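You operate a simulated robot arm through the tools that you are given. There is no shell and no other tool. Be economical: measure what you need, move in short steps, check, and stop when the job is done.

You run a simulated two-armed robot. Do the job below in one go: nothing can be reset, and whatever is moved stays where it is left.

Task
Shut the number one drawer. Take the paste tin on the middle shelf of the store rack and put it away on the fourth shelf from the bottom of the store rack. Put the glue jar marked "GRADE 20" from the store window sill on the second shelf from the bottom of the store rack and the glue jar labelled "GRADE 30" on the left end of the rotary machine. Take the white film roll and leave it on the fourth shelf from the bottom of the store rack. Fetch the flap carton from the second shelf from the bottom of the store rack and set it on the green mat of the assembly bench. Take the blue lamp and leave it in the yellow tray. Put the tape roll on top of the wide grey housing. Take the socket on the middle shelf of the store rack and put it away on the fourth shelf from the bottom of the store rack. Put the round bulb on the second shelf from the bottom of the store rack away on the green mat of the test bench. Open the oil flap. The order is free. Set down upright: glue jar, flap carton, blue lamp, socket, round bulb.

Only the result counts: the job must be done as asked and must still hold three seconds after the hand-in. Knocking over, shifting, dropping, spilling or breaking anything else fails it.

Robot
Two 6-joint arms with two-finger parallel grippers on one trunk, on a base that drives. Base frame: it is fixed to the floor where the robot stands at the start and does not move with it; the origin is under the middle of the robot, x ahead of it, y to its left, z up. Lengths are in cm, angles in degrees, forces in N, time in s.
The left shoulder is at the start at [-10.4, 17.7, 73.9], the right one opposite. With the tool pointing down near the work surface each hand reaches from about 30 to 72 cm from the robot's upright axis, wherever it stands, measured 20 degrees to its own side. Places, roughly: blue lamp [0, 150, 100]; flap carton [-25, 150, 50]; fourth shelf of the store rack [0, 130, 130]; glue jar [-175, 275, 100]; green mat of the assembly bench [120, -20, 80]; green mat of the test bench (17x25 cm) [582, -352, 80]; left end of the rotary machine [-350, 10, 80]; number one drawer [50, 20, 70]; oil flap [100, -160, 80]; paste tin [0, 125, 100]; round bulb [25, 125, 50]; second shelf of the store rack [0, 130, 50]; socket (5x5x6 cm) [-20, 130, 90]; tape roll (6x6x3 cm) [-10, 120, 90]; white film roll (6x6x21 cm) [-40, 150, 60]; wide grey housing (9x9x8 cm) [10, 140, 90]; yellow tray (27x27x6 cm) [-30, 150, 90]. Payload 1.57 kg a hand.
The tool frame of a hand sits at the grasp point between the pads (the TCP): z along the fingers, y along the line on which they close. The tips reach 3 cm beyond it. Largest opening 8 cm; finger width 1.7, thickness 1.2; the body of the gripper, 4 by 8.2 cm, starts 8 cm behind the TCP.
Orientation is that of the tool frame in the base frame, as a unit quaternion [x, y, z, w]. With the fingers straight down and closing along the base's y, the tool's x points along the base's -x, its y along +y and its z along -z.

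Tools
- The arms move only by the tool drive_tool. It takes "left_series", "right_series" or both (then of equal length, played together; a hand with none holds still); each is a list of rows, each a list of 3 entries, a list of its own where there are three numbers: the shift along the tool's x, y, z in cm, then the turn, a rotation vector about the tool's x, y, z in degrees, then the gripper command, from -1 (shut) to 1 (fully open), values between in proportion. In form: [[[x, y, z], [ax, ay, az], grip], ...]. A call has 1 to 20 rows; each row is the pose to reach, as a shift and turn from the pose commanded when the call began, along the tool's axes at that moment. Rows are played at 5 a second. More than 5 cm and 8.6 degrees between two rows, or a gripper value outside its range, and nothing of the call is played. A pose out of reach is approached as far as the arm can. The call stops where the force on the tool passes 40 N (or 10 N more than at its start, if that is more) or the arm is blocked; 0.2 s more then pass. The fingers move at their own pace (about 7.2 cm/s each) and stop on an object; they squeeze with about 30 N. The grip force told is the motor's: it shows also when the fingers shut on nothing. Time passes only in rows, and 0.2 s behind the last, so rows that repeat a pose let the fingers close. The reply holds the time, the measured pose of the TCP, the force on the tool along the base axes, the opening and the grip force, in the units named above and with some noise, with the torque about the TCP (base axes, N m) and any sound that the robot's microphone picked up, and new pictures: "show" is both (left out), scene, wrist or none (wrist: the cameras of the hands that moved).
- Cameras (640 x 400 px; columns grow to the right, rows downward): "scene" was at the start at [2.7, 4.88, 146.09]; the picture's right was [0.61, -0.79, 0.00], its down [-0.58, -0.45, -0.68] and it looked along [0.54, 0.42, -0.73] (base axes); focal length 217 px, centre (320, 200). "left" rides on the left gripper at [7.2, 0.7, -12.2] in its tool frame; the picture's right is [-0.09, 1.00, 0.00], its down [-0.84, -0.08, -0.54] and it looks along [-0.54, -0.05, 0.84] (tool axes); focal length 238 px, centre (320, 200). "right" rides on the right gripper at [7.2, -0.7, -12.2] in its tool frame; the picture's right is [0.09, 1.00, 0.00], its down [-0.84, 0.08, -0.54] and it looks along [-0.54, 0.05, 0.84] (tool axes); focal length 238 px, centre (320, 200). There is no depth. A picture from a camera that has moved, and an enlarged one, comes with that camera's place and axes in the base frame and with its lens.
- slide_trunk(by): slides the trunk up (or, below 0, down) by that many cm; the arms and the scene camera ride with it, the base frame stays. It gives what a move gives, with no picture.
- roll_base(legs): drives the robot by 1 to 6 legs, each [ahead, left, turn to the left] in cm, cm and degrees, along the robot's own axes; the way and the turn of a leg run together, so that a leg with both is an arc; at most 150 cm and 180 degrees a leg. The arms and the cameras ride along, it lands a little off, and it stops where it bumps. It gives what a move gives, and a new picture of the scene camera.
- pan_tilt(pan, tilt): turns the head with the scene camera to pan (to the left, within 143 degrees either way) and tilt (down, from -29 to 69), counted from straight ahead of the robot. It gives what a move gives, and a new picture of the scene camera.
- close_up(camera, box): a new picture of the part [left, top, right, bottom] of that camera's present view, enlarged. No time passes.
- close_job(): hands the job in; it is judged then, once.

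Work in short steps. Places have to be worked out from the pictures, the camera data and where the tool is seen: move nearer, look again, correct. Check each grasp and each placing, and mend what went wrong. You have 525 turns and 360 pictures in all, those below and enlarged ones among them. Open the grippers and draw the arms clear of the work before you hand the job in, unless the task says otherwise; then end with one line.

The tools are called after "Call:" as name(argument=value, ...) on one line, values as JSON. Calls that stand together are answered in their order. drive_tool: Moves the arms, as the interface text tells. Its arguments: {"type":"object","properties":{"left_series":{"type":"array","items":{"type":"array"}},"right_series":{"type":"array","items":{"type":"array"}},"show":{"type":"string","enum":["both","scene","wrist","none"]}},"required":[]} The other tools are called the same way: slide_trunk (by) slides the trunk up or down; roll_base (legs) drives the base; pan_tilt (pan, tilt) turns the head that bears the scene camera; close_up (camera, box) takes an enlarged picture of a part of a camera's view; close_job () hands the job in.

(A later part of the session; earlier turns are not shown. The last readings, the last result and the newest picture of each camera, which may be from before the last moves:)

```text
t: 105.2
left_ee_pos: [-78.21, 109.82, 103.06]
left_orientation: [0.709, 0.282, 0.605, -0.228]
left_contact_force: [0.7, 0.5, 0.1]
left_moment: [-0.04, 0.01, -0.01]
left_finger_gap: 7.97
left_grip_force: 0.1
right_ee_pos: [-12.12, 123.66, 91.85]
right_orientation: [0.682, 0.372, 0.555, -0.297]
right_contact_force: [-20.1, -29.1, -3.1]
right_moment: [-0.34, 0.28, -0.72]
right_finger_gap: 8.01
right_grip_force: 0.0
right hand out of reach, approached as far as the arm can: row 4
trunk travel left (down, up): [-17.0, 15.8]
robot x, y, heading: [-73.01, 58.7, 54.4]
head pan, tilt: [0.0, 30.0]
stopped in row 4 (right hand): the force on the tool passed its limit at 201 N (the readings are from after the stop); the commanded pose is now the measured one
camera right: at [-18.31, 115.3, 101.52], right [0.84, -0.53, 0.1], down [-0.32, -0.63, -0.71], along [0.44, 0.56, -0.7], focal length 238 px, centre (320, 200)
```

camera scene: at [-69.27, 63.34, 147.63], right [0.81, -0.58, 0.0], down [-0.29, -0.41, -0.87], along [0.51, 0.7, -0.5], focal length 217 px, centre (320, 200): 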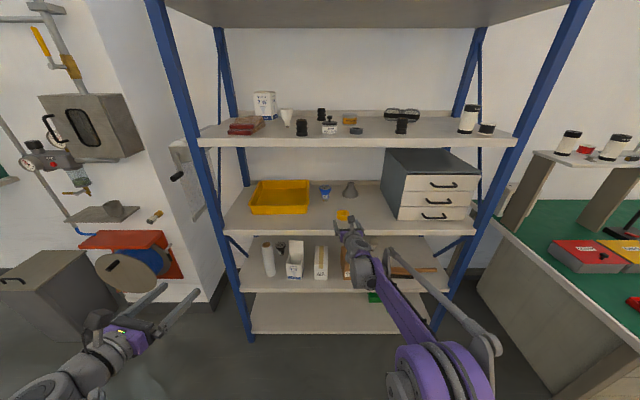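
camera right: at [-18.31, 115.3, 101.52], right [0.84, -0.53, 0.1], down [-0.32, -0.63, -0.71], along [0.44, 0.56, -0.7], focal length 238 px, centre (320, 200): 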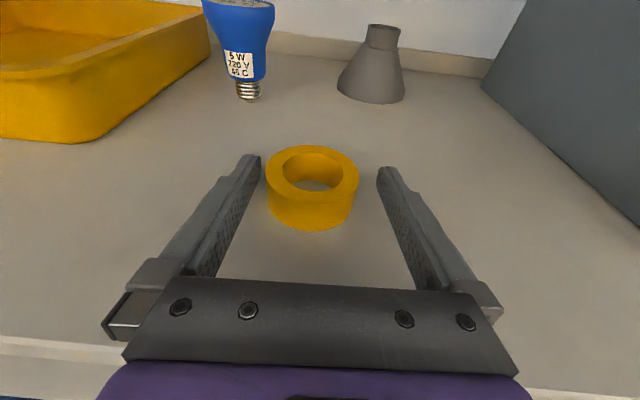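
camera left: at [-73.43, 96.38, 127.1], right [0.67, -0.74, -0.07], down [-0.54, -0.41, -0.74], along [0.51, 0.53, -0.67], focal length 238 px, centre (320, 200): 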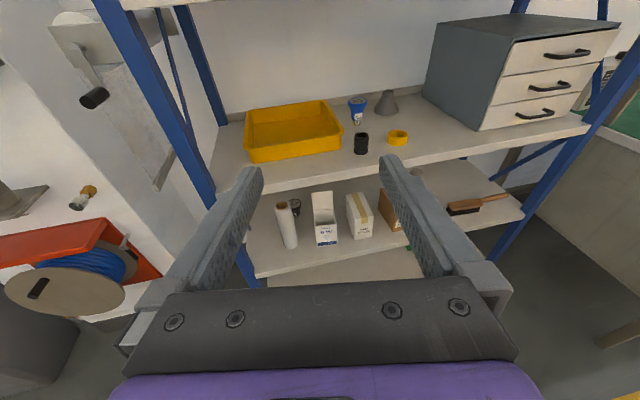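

Something stopped the hand (most likely the low wrist against the shelf lip). I back off 3 cm and point the fingers more downward so the wrist is higher.

Call:
drive_tool(right_series=[[[0, 0, -2], [0, 0, 0], 1], [[1, 0, -4], [0, 0, 0], 1], [[1.5, 0, -4], [0, -8, 0], 1], [[2, 0, -4], [0, -16, 0], 1], [[2, 0, -4], [0, -20, 0], 1]], show="both")

```text
t: 106.4
left_ee_pos: [-78.12, 110.0, 102.88]
left_orientation: [0.709, 0.284, 0.603, -0.23]
left_contact_force: [0.3, 0.8, 0.8]
left_moment: [-0.02, 0.02, 0.04]
left_finger_gap: 7.99
left_grip_force: 0.1
right_ee_pos: [-15.49, 121.79, 94.4]
right_orientation: [0.762, 0.409, 0.447, -0.227]
right_contact_force: [0.2, 0.2, -0.8]
right_moment: [0.02, 0.02, -0.03]
right_finger_gap: 8.01
right_grip_force: 0.1
right hand out of reach, approached as far as the arm can: row 3, 4, 5
trunk travel left (down, up): [-17.0, 15.8]
robot x, y, heading: [-72.47, 59.07, 53.9]
head pan, tilt: [0.0, 30.0]
camera scene: at [-69.3, 63.19, 147.64], right [0.81, -0.59, 0.0], down [-0.29, -0.4, -0.87], along [0.51, 0.7, -0.5], focal length 217 px, centre (320, 200)
camera right: at [-20.17, 116.39, 106.8], right [0.85, -0.52, 0.1], down [-0.43, -0.78, -0.46], along [0.31, 0.34, -0.88], focal length 238 px, centre (320, 200)
```

scene: 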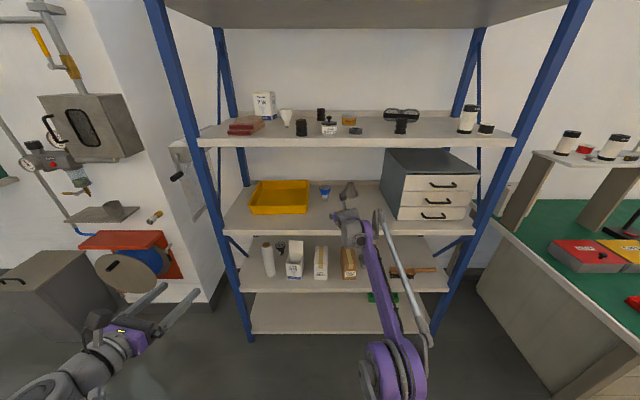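
right: 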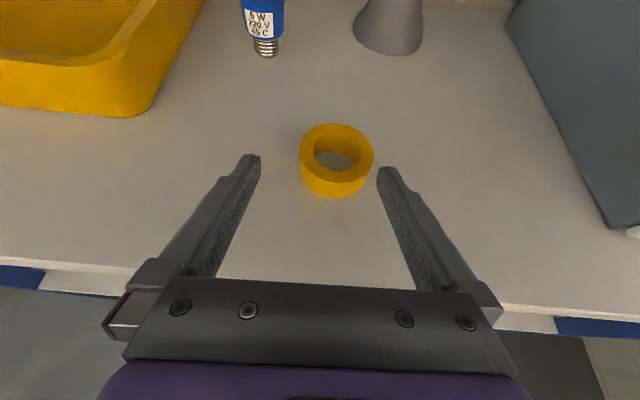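

The arm was stretched to its limit (84 cm from the axis). I draw the hand in 12 cm and roll the base forward instead.

Call:
drive_tool(right_series=[[[-2, 0, -3.5], [0, 0, 0], 1], [[-4, 0, -7], [0, 0, 0], 1], [[-6, 0, -10.4], [0, 0, 0], 1]], show="none")

Call:
roll_base(legs=[[14, 0, 0.6]])

Call:
close_up(camera="right", box=[0, 0, 640, 400])

```text
t: 107.2
left_ee_pos: [-78.33, 109.92, 102.95]
left_orientation: [0.71, 0.283, 0.604, -0.228]
left_contact_force: [0.5, -0.2, -0.3]
left_moment: [0.0, 0.02, 0.0]
left_finger_gap: 7.99
left_grip_force: 0.0
right_ee_pos: [-23.01, 111.85, 94.85]
right_orientation: [0.769, 0.416, 0.431, -0.224]
right_contact_force: [-0.2, 0.7, -0.1]
right_moment: [0.03, -0.07, -0.01]
right_finger_gap: 8.01
right_grip_force: 0.0
right hand out of reach, approached as far as the arm can: row 1, 2, 3
trunk travel left (down, up): [-17.0, 15.8]
robot x, y, heading: [-72.27, 59.03, 54.3]
head pan, tilt: [0.0, 30.0]
```

```text
t: 108.6
left_ee_pos: [-70.65, 121.31, 102.87]
left_orientation: [0.708, 0.289, 0.601, -0.233]
left_contact_force: [0.0, -0.2, 0.4]
left_moment: [0.01, 0.01, -0.02]
left_finger_gap: 7.99
left_grip_force: 0.0
right_ee_pos: [-15.46, 123.85, 94.83]
right_orientation: [0.766, 0.421, 0.43, -0.227]
right_contact_force: [-0.1, 0.1, -0.2]
right_moment: [0.01, 0.01, -0.02]
right_finger_gap: 8.0
right_grip_force: 0.1
trunk travel left (down, up): [-17.0, 15.8]
robot x, y, heading: [-64.46, 70.2, 55.0]
head pan, tilt: [0.0, 30.0]
camera scene: at [-61.31, 74.59, 147.63], right [0.82, -0.58, 0.0], down [-0.29, -0.41, -0.87], along [0.5, 0.71, -0.5], focal length 217 px, centre (320, 200)
```

scene: 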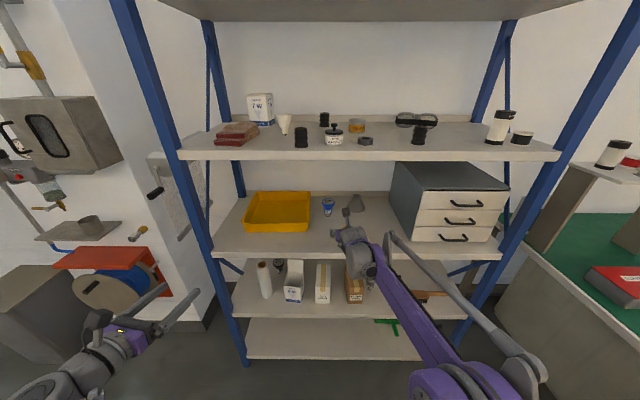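

```text
1.00 times, centred on (320, 200) of right (not enlarged: the box is as wide or as high as the picture)
camera zoom: at [-19.65, 118.87, 107.35], right [0.86, -0.5, 0.09], down [-0.42, -0.8, -0.42], along [0.28, 0.33, -0.9], focal length 238 px, centre (320, 200)
```

zoom: 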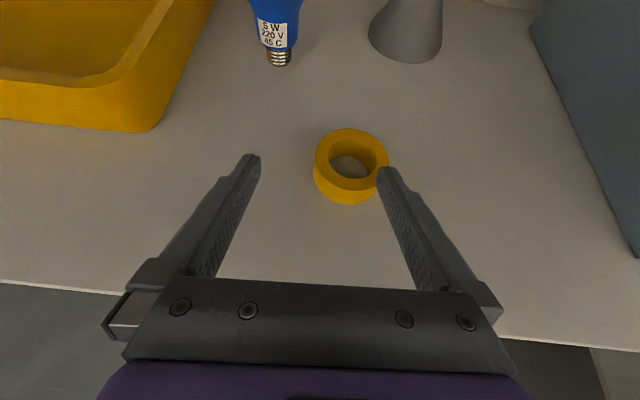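

Tape centre: 4.7 cm ahead, 2.3 right. I shift right, then lower and advance, and grip.

Call:
drive_tool(right_series=[[[0, 2.3, 0], [0, 0, 0], 1], [[-0.2, 2.3, 2.6], [0, 0, 0], 1], [[-0.37, 2.3, 5.2], [0, 0, 0], 1], [[-0.37, 2.3, 5.2], [0, 0, 0], -1], [[-0.37, 2.3, 5.2], [0, 0, 0], -1], [[-0.37, 2.3, 5.2], [0, 0, 0], -1]], show="wrist")

```text
t: 109.6
left_ee_pos: [-70.95, 121.0, 102.93]
left_orientation: [0.707, 0.287, 0.603, -0.234]
left_contact_force: [-1.2, -0.4, 0.2]
left_moment: [0.02, 0.03, 0.02]
left_finger_gap: 7.99
left_grip_force: 0.1
right_ee_pos: [-12.9, 127.04, 92.22]
right_orientation: [0.763, 0.418, 0.437, -0.229]
right_contact_force: [-4.2, 4.1, 20.4]
right_moment: [0.77, 0.29, -0.13]
right_finger_gap: 4.96
right_grip_force: 22.2
right hand out of reach, approached as far as the arm can: row 1, 2, 3, 4, 5
trunk travel left (down, up): [-17.0, 15.8]
robot x, y, heading: [-64.6, 69.8, 54.9]
head pan, tilt: [0.0, 30.0]
stopped in row 5 (right hand): the force on the tool passed its limit at 55 N (the readings are from after the stop); the commanded pose is now the measured one
camera right: at [-17.3, 121.87, 104.77], right [0.86, -0.51, 0.09], down [-0.42, -0.79, -0.44], along [0.3, 0.34, -0.89], focal length 238 px, centre (320, 200)
```

right: 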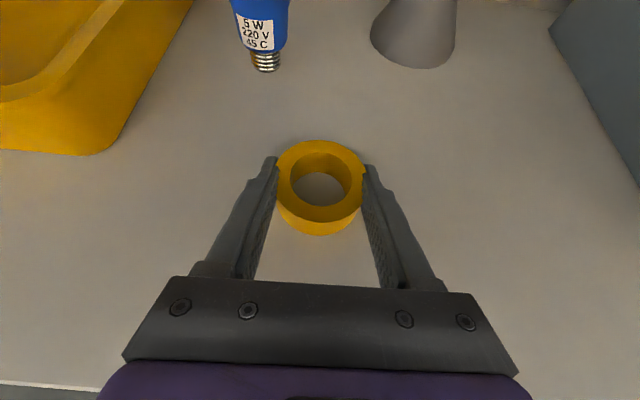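

The tape seems gripped near its widest part. I lift slightly and check.

Call:
drive_tool(right_series=[[[0.4, 0, -0.3], [0, 0, 0], -1], [[1.7, 0, -1.1], [0, 0, 0], -1], [[3.4, 0, -2.6], [0, 0, 0], -1]], show="wrist")

```text
t: 110.4
left_ee_pos: [-71.03, 121.09, 102.88]
left_orientation: [0.707, 0.288, 0.602, -0.233]
left_contact_force: [-0.2, 0.2, 0.2]
left_moment: [-0.03, -0.01, -0.01]
left_finger_gap: 7.97
left_grip_force: 0.1
right_ee_pos: [-12.8, 126.78, 96.11]
right_orientation: [0.766, 0.417, 0.435, -0.224]
right_contact_force: [1.4, -0.6, -0.8]
right_moment: [0.0, -0.02, 0.02]
right_finger_gap: 4.97
right_grip_force: 30.4
trunk travel left (down, up): [-17.0, 15.8]
robot x, y, heading: [-64.87, 69.78, 55.0]
head pan, tilt: [0.0, 30.0]
camera right: at [-17.3, 121.68, 108.7], right [0.86, -0.51, 0.1], down [-0.42, -0.8, -0.43], along [0.3, 0.33, -0.9], focal length 238 px, centre (320, 200)
```

right: 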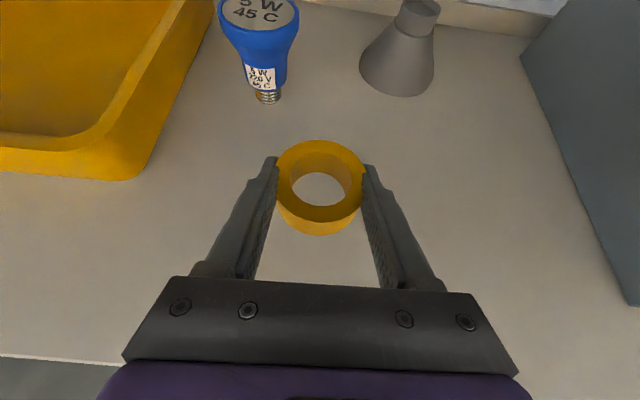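

Held flat. I raise 7 cm while drawing the hand in 10 cm, then roll forward 28 and right 9 towards the housing.

Call:
drive_tool(right_series=[[[2, 0, -3], [0, 0, 0], -1], [[3, 0, -6], [0, 0, 0], -1], [[1.8, 0, -9], [0, 0, 0], -1], [[0.65, 0, -12.2], [0, 0, 0], -1]], show="none")

Call:
roll_base(legs=[[0, -9, 0], [20, 0, 0]])

Call:
close_up(camera="right", box=[0, 0, 640, 400])

```text
t: 111.4
left_ee_pos: [-70.85, 121.09, 102.91]
left_orientation: [0.708, 0.288, 0.602, -0.233]
left_contact_force: [0.3, 0.7, 0.6]
left_moment: [0.02, 0.03, 0.01]
left_finger_gap: 7.98
left_grip_force: 0.1
right_ee_pos: [-18.63, 118.26, 103.27]
right_orientation: [0.765, 0.417, 0.436, -0.225]
right_contact_force: [0.1, 0.8, -0.7]
right_moment: [0.01, 0.06, 0.01]
right_finger_gap: 4.95
right_grip_force: 29.8
trunk travel left (down, up): [-17.0, 15.8]
robot x, y, heading: [-64.68, 70.0, 54.8]
head pan, tilt: [0.0, 30.0]
```

```text
t: 114.1
left_ee_pos: [-51.7, 132.64, 102.86]
left_orientation: [0.708, 0.288, 0.602, -0.232]
left_contact_force: [-0.2, 0.0, -0.4]
left_moment: [0.01, -0.02, 0.02]
left_finger_gap: 8.02
left_grip_force: 0.0
right_ee_pos: [0.46, 129.61, 102.96]
right_orientation: [0.766, 0.416, 0.435, -0.224]
right_contact_force: [0.6, -0.2, -0.3]
right_moment: [0.02, 0.0, 0.02]
right_finger_gap: 4.97
right_grip_force: 30.2
trunk travel left (down, up): [-17.0, 15.8]
robot x, y, heading: [-45.54, 81.48, 54.7]
head pan, tilt: [0.0, 30.0]
camera scene: at [-42.26, 85.92, 147.63], right [0.82, -0.58, 0.0], down [-0.29, -0.41, -0.87], along [0.5, 0.71, -0.5], focal length 217 px, centre (320, 200)
```

scene: 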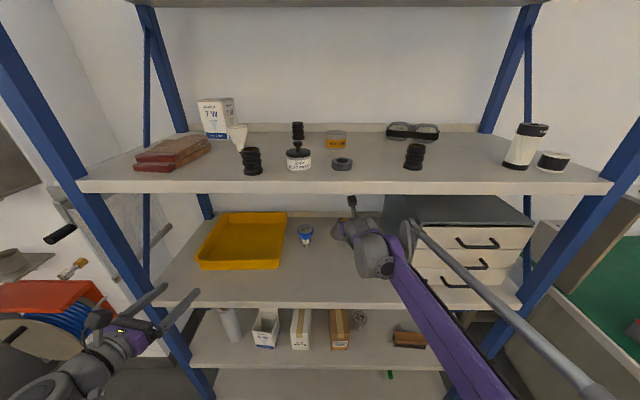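

```text
1.00 times, centred on (320, 200) of right (not enlarged: the box is as wide or as high as the picture)
camera zoom: at [-3.84, 124.55, 115.55], right [0.86, -0.51, 0.1], down [-0.42, -0.8, -0.43], along [0.3, 0.33, -0.9], focal length 238 px, centre (320, 200)
```

zoom: 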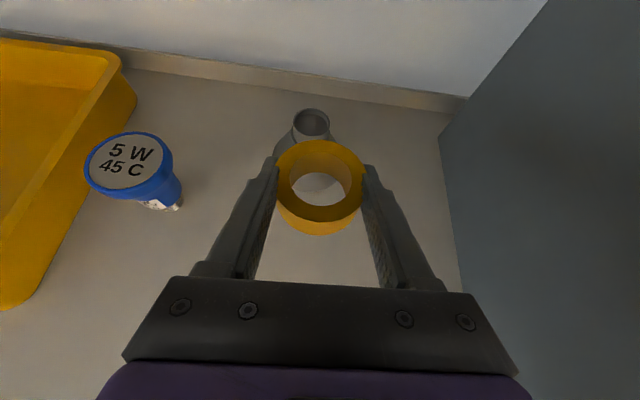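

The housing's neck rim is ~10 cm further ahead and ~1 cm left of the tape's centre. I roll the base 9 cm forward and re-measure.

Call:
roll_base(legs=[[8.5, 0, 0]])

Call:
drive_tool(right_series=[[[0, -1, 0], [0, 0, 0], -1]], show="wrist")

```text
t: 115.2
left_ee_pos: [-46.88, 139.49, 102.9]
left_orientation: [0.708, 0.288, 0.602, -0.233]
left_contact_force: [0.2, 0.6, 0.2]
left_moment: [0.01, 0.02, -0.04]
left_finger_gap: 8.0
left_grip_force: 0.1
right_ee_pos: [5.32, 136.48, 102.92]
right_orientation: [0.766, 0.417, 0.435, -0.225]
right_contact_force: [1.3, -0.1, 0.1]
right_moment: [0.03, -0.03, 0.03]
right_finger_gap: 4.95
right_grip_force: 30.2
trunk travel left (down, up): [-17.0, 15.8]
robot x, y, heading: [-40.77, 88.14, 55.0]
head pan, tilt: [0.0, 30.0]
camera scene: at [-37.42, 92.8, 147.63], right [0.82, -0.58, 0.0], down [-0.29, -0.41, -0.87], along [0.5, 0.71, -0.5], focal length 217 px, centre (320, 200)
```

scene: 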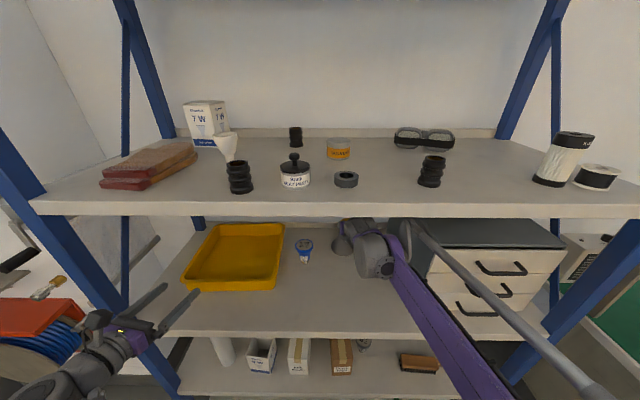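

```text
t: 115.6
left_ee_pos: [-47.06, 139.38, 102.85]
left_orientation: [0.707, 0.288, 0.602, -0.234]
left_contact_force: [0.2, 0.4, 0.1]
left_moment: [0.0, 0.0, -0.01]
left_finger_gap: 8.02
left_grip_force: 0.0
right_ee_pos: [4.37, 137.18, 103.1]
right_orientation: [0.766, 0.418, 0.434, -0.224]
right_contact_force: [-0.1, -0.7, -0.4]
right_moment: [0.03, -0.01, -0.02]
right_finger_gap: 4.97
right_grip_force: 30.5
trunk travel left (down, up): [-17.0, 15.8]
robot x, y, heading: [-40.43, 88.38, 54.8]
head pan, tilt: [0.0, 30.0]
camera right: at [-0.03, 132.0, 115.57], right [0.86, -0.51, 0.1], down [-0.42, -0.8, -0.43], along [0.3, 0.33, -0.9], focal length 238 px, centre (320, 200)
```

right: 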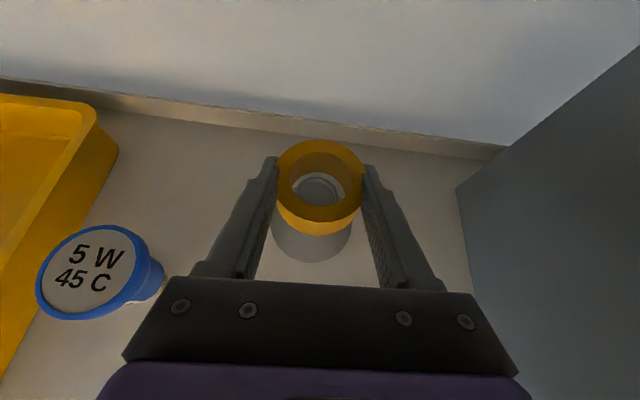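

The neck rim shows through the tape's hole; I move 2 cm ahead, then lower slowly until contact.

Call:
drive_tool(right_series=[[[1.06, 0.2, 1.7], [0, 0, 0], -1], [[0.2, 0.2, 2.2], [0, 0, 0], -1], [[-0.64, 0.2, 2.76], [0, 0, 0], -1], [[-1.06, 0.2, 3.0], [0, 0, 0], -1], [[-1.4, 0.2, 3.25], [0, 0, 0], -1]], show="wrist")

```text
t: 116.8
left_ee_pos: [-46.91, 139.45, 102.91]
left_orientation: [0.707, 0.288, 0.602, -0.233]
left_contact_force: [0.1, -0.5, -1.4]
left_moment: [0.0, -0.03, 0.01]
left_finger_gap: 7.99
left_grip_force: 0.0
right_ee_pos: [5.8, 138.53, 100.22]
right_orientation: [0.765, 0.417, 0.435, -0.225]
right_contact_force: [0.3, 0.6, -0.5]
right_moment: [-0.01, 0.03, 0.01]
right_finger_gap: 4.94
right_grip_force: 30.2
trunk travel left (down, up): [-17.0, 15.8]
robot x, y, heading: [-40.48, 88.44, 54.8]
head pan, tilt: [0.0, 30.0]
camera right: at [1.36, 133.52, 112.69], right [0.86, -0.51, 0.1], down [-0.42, -0.8, -0.43], along [0.3, 0.33, -0.9], focal length 238 px, centre (320, 200)
```

right: 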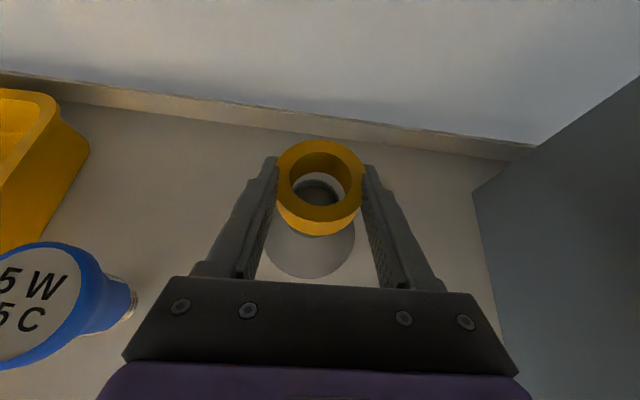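

Rim and hole are aligned. I continue down in small steps.

Call:
drive_tool(right_series=[[[-0.25, 0, 0.16], [0, 0, 0], -1], [[-0.5, 0, 0.32], [0, 0, 0], -1], [[-0.75, 0, 0.48], [0, 0, 0], -1], [[-1.0, 0, 0.63], [0, 0, 0], -1], [[-1.25, 0, 0.8], [0, 0, 0], -1]], show="wrist")

```text
t: 118.0
left_ee_pos: [-47.03, 139.4, 102.93]
left_orientation: [0.707, 0.288, 0.602, -0.234]
left_contact_force: [-0.4, -0.5, 0.4]
left_moment: [-0.02, 0.02, -0.02]
left_finger_gap: 7.99
left_grip_force: 0.0
right_ee_pos: [5.83, 138.6, 98.82]
right_orientation: [0.765, 0.416, 0.437, -0.226]
right_contact_force: [3.7, 1.4, 28.6]
right_moment: [0.37, 0.1, 0.03]
right_finger_gap: 5.02
right_grip_force: 29.9
trunk travel left (down, up): [-17.0, 15.8]
robot x, y, heading: [-40.3, 88.08, 54.9]
head pan, tilt: [0.0, 30.0]
camera right: at [1.35, 133.4, 111.4], right [0.86, -0.51, 0.1], down [-0.42, -0.8, -0.44], along [0.3, 0.33, -0.9], focal length 238 px, centre (320, 200)
```

right: 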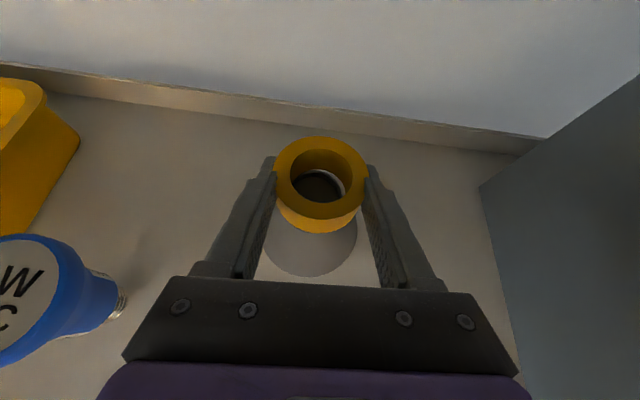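

Resting on the rim (29 N). I ease up 0.25 cm, open gently and look.

Call:
drive_tool(right_series=[[[0.2, 0, -0.13], [0, 0, 0], -1], [[0.2, 0, -0.13], [0, 0, 0], 0.0], [[0.2, 0, -0.13], [0, 0, 0], 0.5], [[0.2, 0, -0.13], [0, 0, 0], 0.7]], show="wrist")

```text
t: 119.0
left_ee_pos: [-46.95, 139.34, 102.91]
left_orientation: [0.707, 0.288, 0.602, -0.233]
left_contact_force: [0.1, 0.0, -1.0]
left_moment: [-0.02, 0.0, 0.01]
left_finger_gap: 7.97
left_grip_force: 0.0
right_ee_pos: [5.87, 138.65, 99.02]
right_orientation: [0.765, 0.417, 0.435, -0.225]
right_contact_force: [-0.7, 0.2, -0.2]
right_moment: [-0.01, -0.01, 0.03]
right_finger_gap: 6.81
right_grip_force: 0.0
trunk travel left (down, up): [-17.0, 15.8]
robot x, y, heading: [-41.04, 88.12, 55.1]
head pan, tilt: [0.0, 30.0]
camera right: at [1.43, 133.56, 111.39], right [0.86, -0.51, 0.1], down [-0.42, -0.8, -0.43], along [0.3, 0.33, -0.9], focal length 238 px, centre (320, 200)
```

right: 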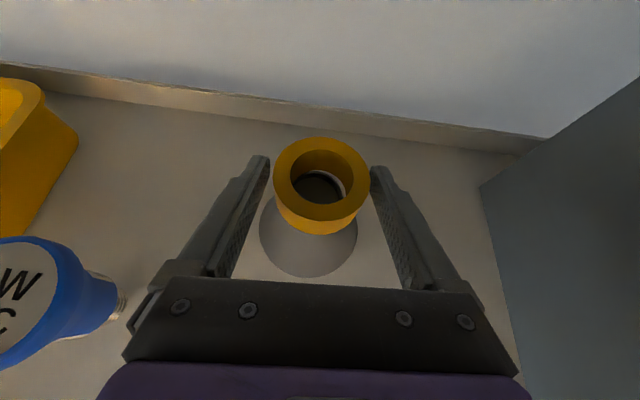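

Tape sits on the housing. I retract the hand along its own axis.

Call:
drive_tool(right_series=[[[0, 0, -3], [0, 0, 0], 0.7], [[0, 0, -6], [0, 0, 0], 0.7], [[0, 0, -9], [0, 0, 0], 0.7], [[0, 0, -12], [0, 0, 0], 0.7]], show="wrist")

```text
t: 120.0
left_ee_pos: [-47.01, 139.34, 102.94]
left_orientation: [0.708, 0.288, 0.602, -0.233]
left_contact_force: [-0.6, 0.5, 0.1]
left_moment: [-0.01, 0.0, -0.02]
left_finger_gap: 7.99
left_grip_force: 0.0
right_ee_pos: [-0.1, 130.19, 105.19]
right_orientation: [0.766, 0.417, 0.435, -0.225]
right_contact_force: [0.2, -0.2, 0.6]
right_moment: [0.01, 0.01, -0.02]
right_finger_gap: 6.81
right_grip_force: 0.0
trunk travel left (down, up): [-17.0, 15.8]
robot x, y, heading: [-40.75, 88.31, 54.9]
head pan, tilt: [0.0, 30.0]
camera right: at [-4.48, 125.01, 117.78], right [0.86, -0.51, 0.1], down [-0.42, -0.8, -0.43], along [0.3, 0.33, -0.9], focal length 238 px, centre (320, 200)
```

right: 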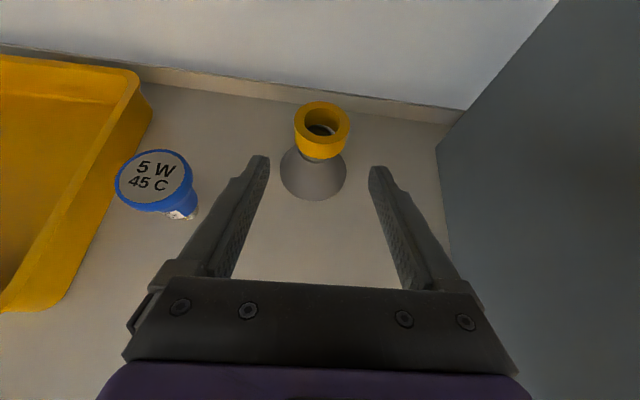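

Tape on housing, good. Next the blue lamp (≈14.6 cm to the left). To keep the left hand off the rack post I back the base 8 cm, then shift left, and look.

Call:
roll_base(legs=[[-8, 0, 0], [0, 14.6, 0]])

Call:
drive_tool(right_series=[[[-1.5, 0, 1], [0, 4, 0], 1], [[-3, 0, 2], [0, 10, 0], 1], [[-4, 0, 4], [0, 15, 0], 1]], show="wrist")

```text
t: 122.6
left_ee_pos: [-63.62, 141.41, 102.85]
left_orientation: [0.707, 0.289, 0.602, -0.233]
left_contact_force: [-0.3, -0.9, 0.3]
left_moment: [-0.03, 0.01, 0.0]
left_finger_gap: 8.01
left_grip_force: 0.1
right_ee_pos: [-16.74, 132.25, 105.33]
right_orientation: [0.766, 0.417, 0.435, -0.225]
right_contact_force: [0.1, 0.2, 0.1]
right_moment: [-0.03, 0.01, -0.03]
right_finger_gap: 6.8
right_grip_force: 0.0
trunk travel left (down, up): [-17.0, 15.8]
robot x, y, heading: [-57.17, 90.04, 54.7]
head pan, tilt: [0.0, 30.0]
camera scene: at [-54.2, 94.78, 147.64], right [0.82, -0.58, 0.0], down [-0.29, -0.41, -0.87], along [0.5, 0.71, -0.5], focal length 217 px, centre (320, 200)
```

scene: 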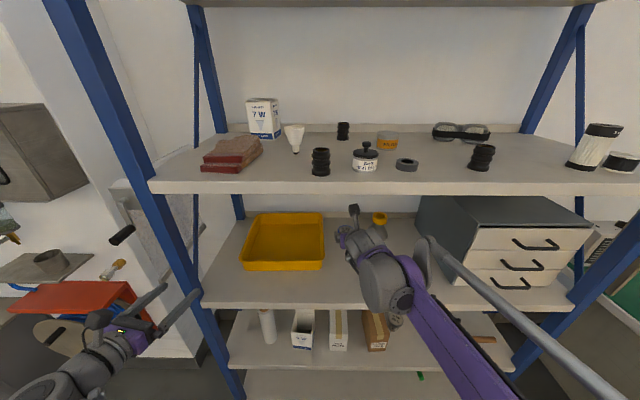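

```text
t: 123.4
left_ee_pos: [-63.51, 141.46, 102.92]
left_orientation: [0.708, 0.288, 0.602, -0.233]
left_contact_force: [-0.1, -0.3, -0.2]
left_moment: [-0.03, -0.02, 0.04]
left_finger_gap: 8.01
left_grip_force: 0.1
right_ee_pos: [-15.76, 133.22, 99.74]
right_orientation: [0.703, 0.383, 0.532, -0.277]
right_contact_force: [0.8, 0.3, 0.1]
right_moment: [-0.03, 0.01, -0.06]
right_finger_gap: 8.0
right_grip_force: 0.0
trunk travel left (down, up): [-17.0, 15.8]
robot x, y, heading: [-57.09, 90.17, 54.9]
head pan, tilt: [0.0, 30.0]
camera right: at [-21.73, 125.68, 110.08], right [0.84, -0.53, 0.11], down [-0.34, -0.68, -0.65], along [0.41, 0.51, -0.75], focal length 238 px, centre (320, 200)
```

right: 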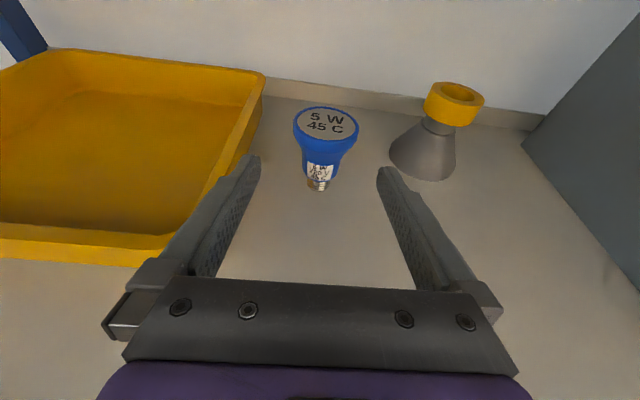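

Lamp is straight ahead (≈9.7 cm). Since it must go over the tray rim, I pitch the fingers down to ~33° again before gripping.

Call:
drive_tool(right_series=[[[0, 0, 0], [0, -8, 0], 1], [[0, 0.2, 0], [0, -17, 0], 1]], show="wrist")

```text
refused: row 2 steps farther than a row can; nothing moved
```

Call:
drive_tool(right_series=[[[0, 0, 0], [0, -8, 0], 1], [[0, 0.2, 0], [0, -16, 0], 1]], show="wrist")

```text
t: 124.0
left_ee_pos: [-63.6, 141.33, 102.97]
left_orientation: [0.708, 0.287, 0.602, -0.232]
left_contact_force: [0.8, 0.3, -0.3]
left_moment: [-0.01, -0.01, 0.01]
left_finger_gap: 8.0
left_grip_force: 0.1
right_ee_pos: [-15.64, 133.1, 99.9]
right_orientation: [0.77, 0.419, 0.428, -0.221]
right_contact_force: [-0.5, 0.3, 0.0]
right_moment: [-0.02, 0.0, 0.02]
right_finger_gap: 8.0
right_grip_force: 0.0
trunk travel left (down, up): [-17.0, 15.8]
robot x, y, heading: [-57.02, 90.07, 54.6]
head pan, tilt: [0.0, 30.0]
camera right: at [-19.94, 128.23, 112.42], right [0.86, -0.51, 0.1], down [-0.43, -0.8, -0.41], along [0.29, 0.31, -0.91], focal length 238 px, centre (320, 200)
```

right: 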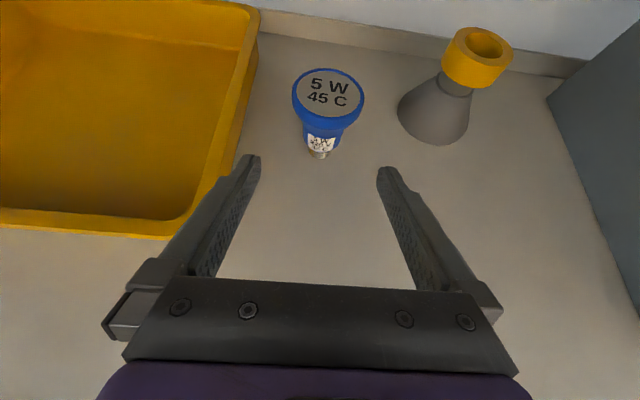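

Call:
drive_tool(right_series=[[[-2.5, 0, 1.6], [0, 0, 0], 1], [[-3.57, 0, 4.64], [0, 0, 0], 1], [[-1.42, 0, 8.0], [0, 0, 0], 1], [[0.45, 0, 10.95], [0, 0, 0], 1]], show="wrist")

```text
t: 125.0
left_ee_pos: [-63.65, 141.48, 102.94]
left_orientation: [0.708, 0.288, 0.602, -0.233]
left_contact_force: [-0.1, -0.7, 0.8]
left_moment: [0.01, 0.01, 0.03]
left_finger_gap: 8.02
left_grip_force: 0.1
right_ee_pos: [-10.15, 141.02, 94.15]
right_orientation: [0.77, 0.418, 0.428, -0.221]
right_contact_force: [1.0, -0.6, -0.5]
right_moment: [-0.04, 0.04, -0.02]
right_finger_gap: 8.0
right_grip_force: 0.0
trunk travel left (down, up): [-17.0, 15.8]
robot x, y, heading: [-57.47, 90.55, 54.8]
head pan, tilt: [0.0, 30.0]
camera right: at [-14.45, 136.18, 106.79], right [0.86, -0.51, 0.1], down [-0.43, -0.8, -0.42], along [0.29, 0.31, -0.9], focal length 238 px, centre (320, 200)
```

right: 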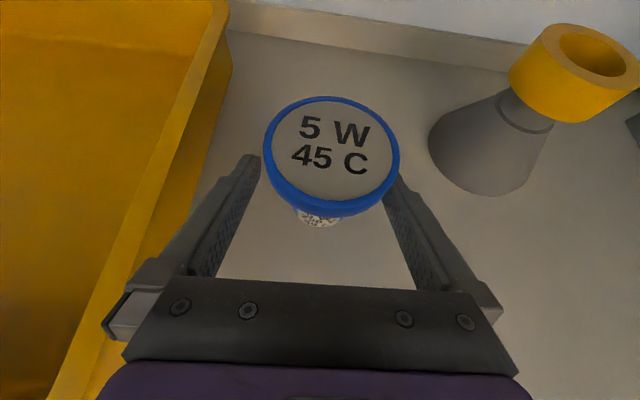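

Lamp is between the fingers. I close and lift.

Call:
drive_tool(right_series=[[[0, 0, 0], [0, 0, 0], 0], [[0, 0, 0], [0, 0, 0], -1], [[0, 0, 0], [0, 0, 0], -1], [[0, 0, 0], [0, 0, 0], -1], [[1.7, 0, -1.07], [0, 0, 0], -1]], show="wrist")

```text
t: 126.2
left_ee_pos: [-63.73, 141.42, 102.89]
left_orientation: [0.707, 0.287, 0.603, -0.233]
left_contact_force: [-0.1, 0.6, 0.6]
left_moment: [0.01, 0.0, 0.01]
left_finger_gap: 8.02
left_grip_force: 0.1
right_ee_pos: [-10.26, 140.95, 96.26]
right_orientation: [0.769, 0.419, 0.429, -0.221]
right_contact_force: [0.4, -0.4, -1.3]
right_moment: [0.0, 0.01, 0.01]
right_finger_gap: 3.91
right_grip_force: 29.8
trunk travel left (down, up): [-17.0, 15.8]
robot x, y, heading: [-57.61, 90.51, 54.7]
head pan, tilt: [0.0, 30.0]
camera right: at [-14.6, 136.08, 108.89], right [0.86, -0.51, 0.1], down [-0.43, -0.8, -0.42], along [0.29, 0.31, -0.9], focal length 238 px, centre (320, 200)
```

right: 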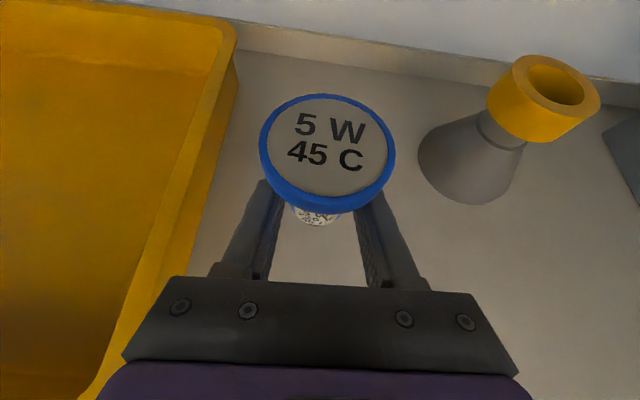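

Held nearly vertical. I lift 8 cm more, then shift the base left 16.5 cm to bring it over the tray.

Call:
drive_tool(right_series=[[[3.4, 0, -2.15], [0, 0, 0], -1], [[6.75, 0, -4.3], [0, 0, 0], -1]], show="none")

Call:
roll_base(legs=[[-2, 0, 0], [0, 16.5, 0]])

Call:
close_up(camera="right", box=[0, 0, 640, 400])

```text
t: 126.8
left_ee_pos: [-63.66, 141.36, 102.9]
left_orientation: [0.707, 0.288, 0.602, -0.233]
left_contact_force: [0.3, 0.1, -0.6]
left_moment: [0.02, -0.01, 0.03]
left_finger_gap: 7.98
left_grip_force: 0.1
right_ee_pos: [-10.57, 141.06, 104.32]
right_orientation: [0.769, 0.419, 0.428, -0.221]
right_contact_force: [-0.3, -0.1, -0.4]
right_moment: [-0.03, 0.02, -0.03]
right_finger_gap: 3.86
right_grip_force: 30.0
trunk travel left (down, up): [-17.0, 15.8]
robot x, y, heading: [-57.37, 89.88, 54.9]
head pan, tilt: [0.0, 30.0]
```

```text
t: 129.3
left_ee_pos: [-78.47, 149.36, 102.93]
left_orientation: [0.707, 0.288, 0.602, -0.233]
left_contact_force: [-0.3, -0.1, 0.7]
left_moment: [0.0, 0.03, -0.05]
left_finger_gap: 8.01
left_grip_force: 0.0
right_ee_pos: [-25.27, 149.15, 104.2]
right_orientation: [0.769, 0.42, 0.428, -0.222]
right_contact_force: [0.7, -0.4, 0.0]
right_moment: [0.02, 0.02, -0.02]
right_finger_gap: 3.89
right_grip_force: 30.0
trunk travel left (down, up): [-17.0, 15.8]
robot x, y, heading: [-72.22, 98.53, 55.0]
head pan, tilt: [0.0, 30.0]
camera scene: at [-68.96, 102.71, 147.64], right [0.82, -0.57, 0.0], down [-0.29, -0.41, -0.87], along [0.5, 0.71, -0.5], focal length 217 px, centre (320, 200)
```

scene: 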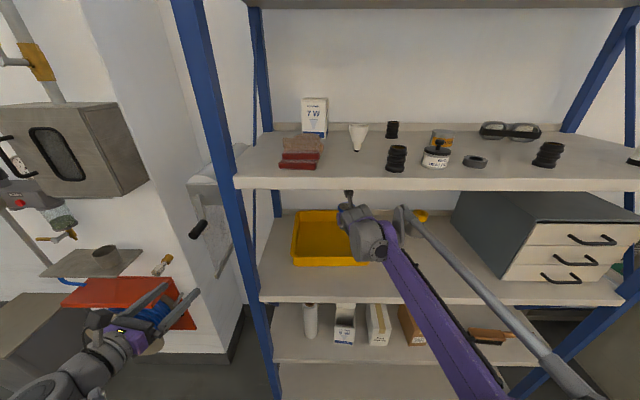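

```text
1.00 times, centred on (320, 200) of right (not enlarged: the box is as wide or as high as the picture)
camera zoom: at [-29.61, 144.2, 116.88], right [0.86, -0.51, 0.1], down [-0.43, -0.8, -0.42], along [0.29, 0.32, -0.9], focal length 238 px, centre (320, 200)
```

zoom: 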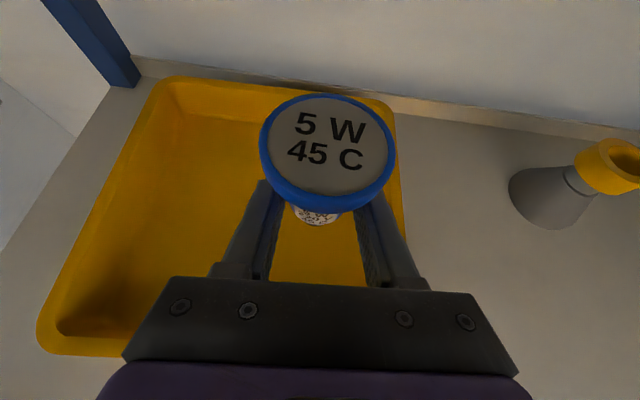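

Lamp hangs over the tray, a little right of centre. I shift 3 cm left and lower with force watch.

Call:
drive_tool(right_series=[[[0, -3, 0], [0, 0, 0], -1], [[-2.1, -3, 1.34], [0, 0, 0], -1], [[-4.2, -3, 2.7], [0, 0, 0], -1], [[-6.3, -3, 4.0], [0, 0, 0], -1], [[-7.2, -3, 4.6], [0, 0, 0], -1], [[-7.6, -3, 4.85], [0, 0, 0], -1], [[-8, -3, 5.1], [0, 0, 0], -1], [[-8.3, -3, 5.3], [0, 0, 0], -1], [[-8.6, -3, 5.5], [0, 0, 0], -1]], show="wrist")

```text
t: 131.3
left_ee_pos: [-78.59, 149.39, 102.81]
left_orientation: [0.707, 0.289, 0.602, -0.235]
left_contact_force: [-0.5, -0.1, -0.5]
left_moment: [0.02, -0.02, 0.0]
left_finger_gap: 7.98
left_grip_force: 0.1
right_ee_pos: [-27.61, 150.66, 94.55]
right_orientation: [0.767, 0.419, 0.43, -0.225]
right_contact_force: [1.9, 1.5, 16.1]
right_moment: [-1.2, 1.15, 0.03]
right_finger_gap: 3.86
right_grip_force: 30.2
trunk travel left (down, up): [-17.0, 15.8]
robot x, y, heading: [-72.42, 98.41, 54.7]
head pan, tilt: [0.0, 30.0]
stopped in row 9 (right hand): the force on the tool passed its limit at 48 N (the readings are from after the stop); the commanded pose is now the measured one
camera right: at [-31.96, 145.68, 107.18], right [0.86, -0.5, 0.09], down [-0.42, -0.8, -0.42], along [0.29, 0.32, -0.9], focal length 238 px, centre (320, 200)
```

right: 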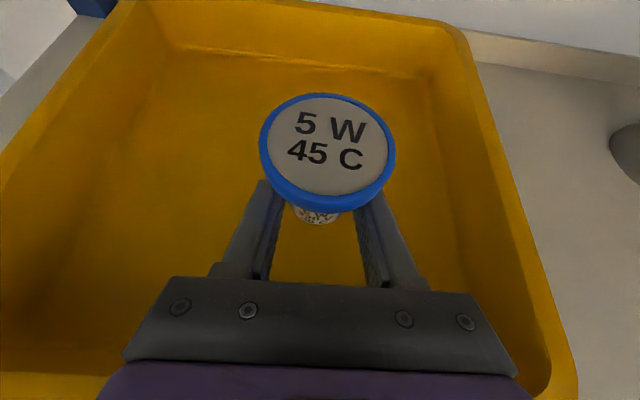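

The contact torque suggests the force may act behind the fingers (possibly the tray's rim). I lift 1 cm, move 3 cm deeper and lower again to compare.

Call:
drive_tool(right_series=[[[0.85, 0, -0.54], [0, 0, 0], -1], [[2.46, 0, 2.0], [0, 0, 0], -1], [[1.9, 0, 2.35], [0, 0, 0], -1], [[1.6, 0, 2.53], [0, 0, 0], -1], [[1.4, 0, 2.66], [0, 0, 0], -1], [[1.2, 0, 2.8], [0, 0, 0], -1], [[1.0, 0, 2.93], [0, 0, 0], -1], [[0.8, 0, 3.05], [0, 0, 0], -1]], show="wrist")

```text
t: 133.1
left_ee_pos: [-78.56, 149.12, 103.04]
left_orientation: [0.706, 0.288, 0.603, -0.234]
left_contact_force: [0.1, 0.0, -0.3]
left_moment: [0.02, 0.01, -0.02]
left_finger_gap: 7.99
left_grip_force: 0.0
right_ee_pos: [-26.12, 153.08, 93.59]
right_orientation: [0.768, 0.419, 0.431, -0.223]
right_contact_force: [0.1, -0.7, 24.2]
right_moment: [0.04, 0.01, 0.02]
right_finger_gap: 3.74
right_grip_force: 29.9
trunk travel left (down, up): [-17.0, 15.8]
robot x, y, heading: [-71.88, 98.0, 54.7]
head pan, tilt: [0.0, 30.0]
camera right: at [-30.33, 148.11, 106.19], right [0.86, -0.5, 0.1], down [-0.42, -0.8, -0.42], along [0.29, 0.32, -0.9], focal length 238 px, centre (320, 200)
```

right: 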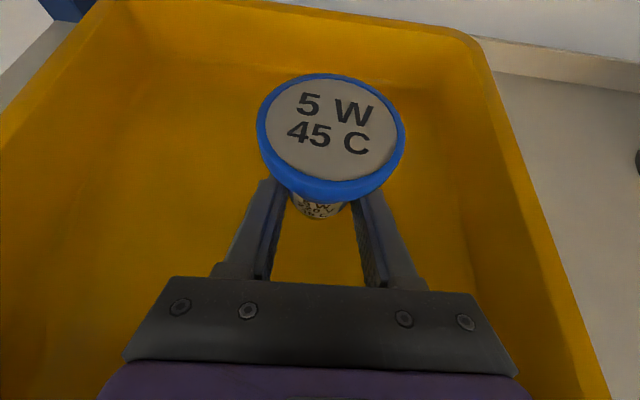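

Now the lamp is pressed on the tray floor with no torque. I ease up slightly and release.

Call:
drive_tool(right_series=[[[0.2, 0, -0.13], [0, 0, 0], -1], [[0.2, 0, -0.13], [0, 0, 0], 0.1], [[0.2, 0, -0.13], [0, 0, 0], 0.5], [[0.2, 0, -0.13], [0, 0, 0], 1], [[0.2, 0, -0.13], [0, 0, 0], 1]], show="wrist")

```text
t: 134.3
left_ee_pos: [-78.47, 149.32, 102.86]
left_orientation: [0.708, 0.287, 0.602, -0.232]
left_contact_force: [0.8, -0.2, 0.2]
left_moment: [0.03, 0.02, 0.02]
left_finger_gap: 8.01
left_grip_force: 0.0
right_ee_pos: [-25.89, 153.23, 93.76]
right_orientation: [0.767, 0.42, 0.43, -0.225]
right_contact_force: [0.8, -0.3, -0.1]
right_moment: [0.02, -0.02, -0.03]
right_finger_gap: 7.98
right_grip_force: 0.0
trunk travel left (down, up): [-17.0, 15.8]
robot x, y, heading: [-72.84, 98.02, 55.0]
head pan, tilt: [0.0, 30.0]
camera right: at [-30.19, 148.26, 106.29], right [0.86, -0.5, 0.1], down [-0.42, -0.8, -0.42], along [0.29, 0.32, -0.9], focal length 238 px, centre (320, 200)
```

right: 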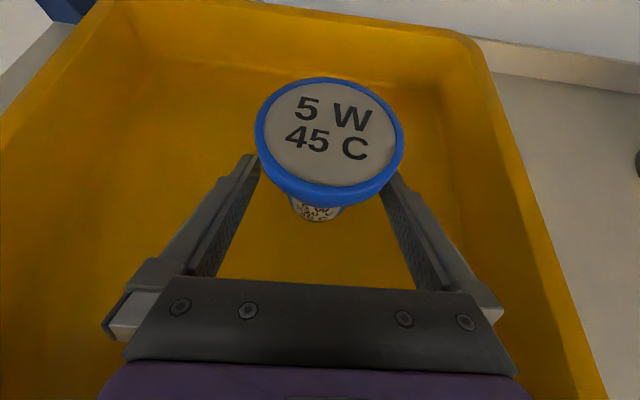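

It stands freely. I retract along the finger axis.

Call:
drive_tool(right_series=[[[0, 0, -2.5], [0, 0, 0], 1], [[0, 0, -5], [0, 0, 0], 1], [[0, 0, -8], [0, 0, 0], 1], [[0, 0, -11], [0, 0, 0], 1], [[0, 0, -14], [0, 0, 0], 1]], show="wrist")

```text
t: 135.5
left_ee_pos: [-78.53, 149.38, 102.97]
left_orientation: [0.707, 0.288, 0.602, -0.234]
left_contact_force: [-0.1, -0.6, -0.2]
left_moment: [-0.02, -0.01, 0.0]
left_finger_gap: 8.0
left_grip_force: 0.1
right_ee_pos: [-32.58, 143.22, 100.99]
right_orientation: [0.767, 0.42, 0.43, -0.225]
right_contact_force: [-0.2, -0.2, 0.1]
right_moment: [0.01, 0.01, -0.02]
right_finger_gap: 7.99
right_grip_force: 0.0
trunk travel left (down, up): [-17.0, 15.8]
robot x, y, heading: [-71.97, 98.46, 55.1]
head pan, tilt: [0.0, 30.0]
camera right: at [-36.85, 138.18, 113.69], right [0.86, -0.5, 0.1], down [-0.42, -0.8, -0.42], along [0.29, 0.32, -0.9], focal length 238 px, centre (320, 200)
```

right: 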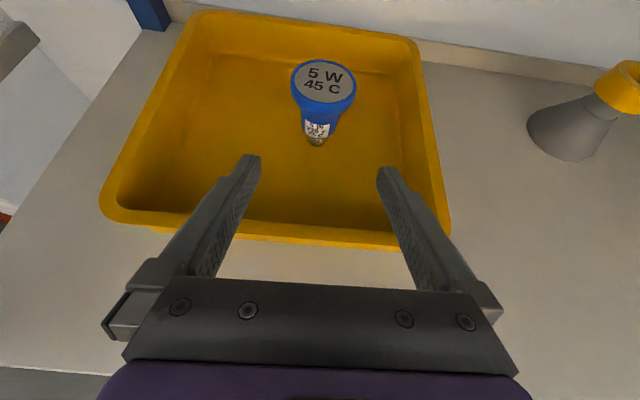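

The lamp stands upright in the tray. Next the film roll on the second shelf: I back out, shift left, and lower the trunk and hand, levelling the fingers.

Call:
roll_base(legs=[[-24, 0, 0], [0, 10, 0]])

Call:
slide_trunk(by=-17)

Call:
drive_tool(right_series=[[[-3.4, 0, 2.2], [0, 0, 0], 1], [[-6.8, 0, 4.3], [0, 5, 0], 1], [[-10.2, 0, 6.5], [0, 10, 0], 1], [[-13.6, 0, 8.6], [0, 15, 0], 1], [[-17, 0, 10.8], [0, 20, 0], 1]], show="both")

```text
t: 138.4
left_ee_pos: [-100.38, 135.33, 102.93]
left_orientation: [0.707, 0.289, 0.602, -0.234]
left_contact_force: [-1.1, 0.3, 0.1]
left_moment: [0.03, 0.01, -0.01]
left_finger_gap: 8.03
left_grip_force: 0.0
right_ee_pos: [-54.5, 129.13, 101.04]
right_orientation: [0.767, 0.42, 0.43, -0.224]
right_contact_force: [0.4, 0.2, 0.5]
right_moment: [-0.01, 0.01, -0.03]
right_finger_gap: 7.99
right_grip_force: 0.0
trunk travel left (down, up): [-17.0, 15.8]
robot x, y, heading: [-93.88, 83.94, 55.2]
head pan, tilt: [0.0, 30.0]
camera scene: at [-90.82, 88.69, 147.64], right [0.82, -0.57, 0.0], down [-0.29, -0.41, -0.87], along [0.5, 0.71, -0.5], focal length 217 px, centre (320, 200)
```

scene: 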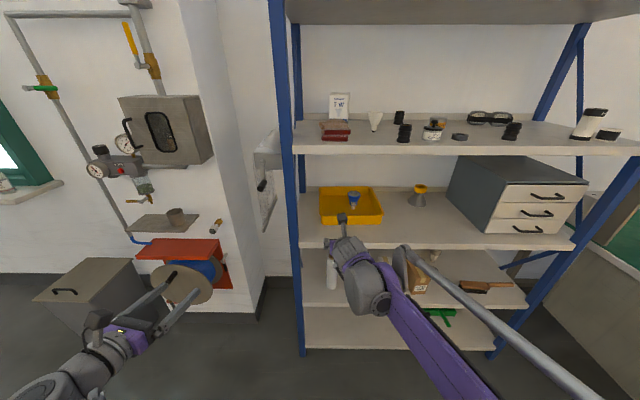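

```text
t: 140.3
left_ee_pos: [-98.95, 135.91, 85.98]
left_orientation: [0.711, 0.277, 0.609, -0.218]
left_contact_force: [0.1, 0.7, 0.0]
left_moment: [-0.02, -0.03, 0.0]
left_finger_gap: 8.01
left_grip_force: 0.0
right_ee_pos: [-54.42, 129.19, 84.14]
right_orientation: [0.768, 0.42, 0.429, -0.224]
right_contact_force: [-0.1, -0.4, 0.6]
right_moment: [-0.03, -0.01, -0.01]
right_finger_gap: 7.98
right_grip_force: 0.0
trunk travel left (down, up): [0.0, 32.8]
robot x, y, heading: [-93.83, 83.95, 54.8]
head pan, tilt: [0.0, 30.0]
```

```text
t: 141.5
left_ee_pos: [-98.8, 135.84, 86.05]
left_orientation: [0.711, 0.277, 0.609, -0.219]
left_contact_force: [-1.7, 0.3, -0.4]
left_moment: [0.0, -0.06, -0.02]
left_finger_gap: 8.01
left_grip_force: 0.1
right_ee_pos: [-54.2, 129.08, 63.85]
right_orientation: [0.681, 0.375, 0.556, -0.295]
right_contact_force: [0.0, -1.2, 0.7]
right_moment: [0.02, 0.04, 0.01]
right_finger_gap: 8.0
right_grip_force: 0.1
trunk travel left (down, up): [0.0, 32.8]
robot x, y, heading: [-94.13, 84.31, 55.2]
head pan, tilt: [0.0, 30.0]
camera scene: at [-88.18, 92.4, 130.41], right [0.82, -0.57, 0.0], down [-0.29, -0.41, -0.87], along [0.5, 0.71, -0.5], focal length 217 px, centre (320, 200)
camera right: at [-60.54, 120.83, 73.43], right [0.84, -0.53, 0.11], down [-0.31, -0.64, -0.7], along [0.44, 0.56, -0.7], focal length 238 px, centre (320, 200)
```

scene: 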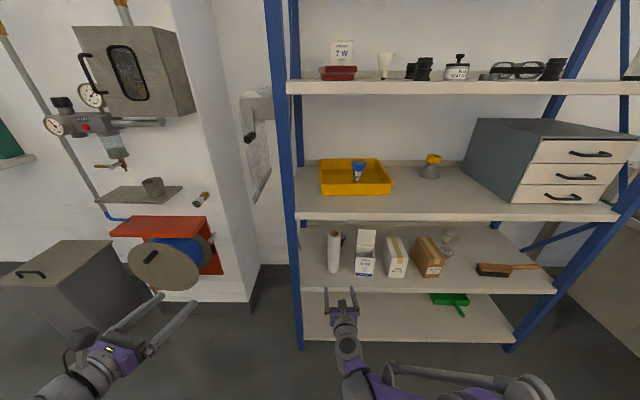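
right: 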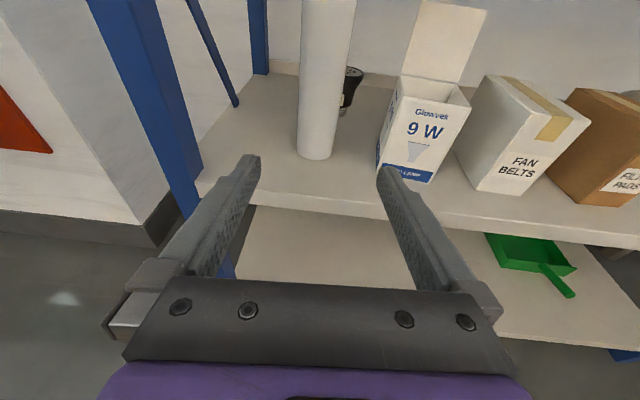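

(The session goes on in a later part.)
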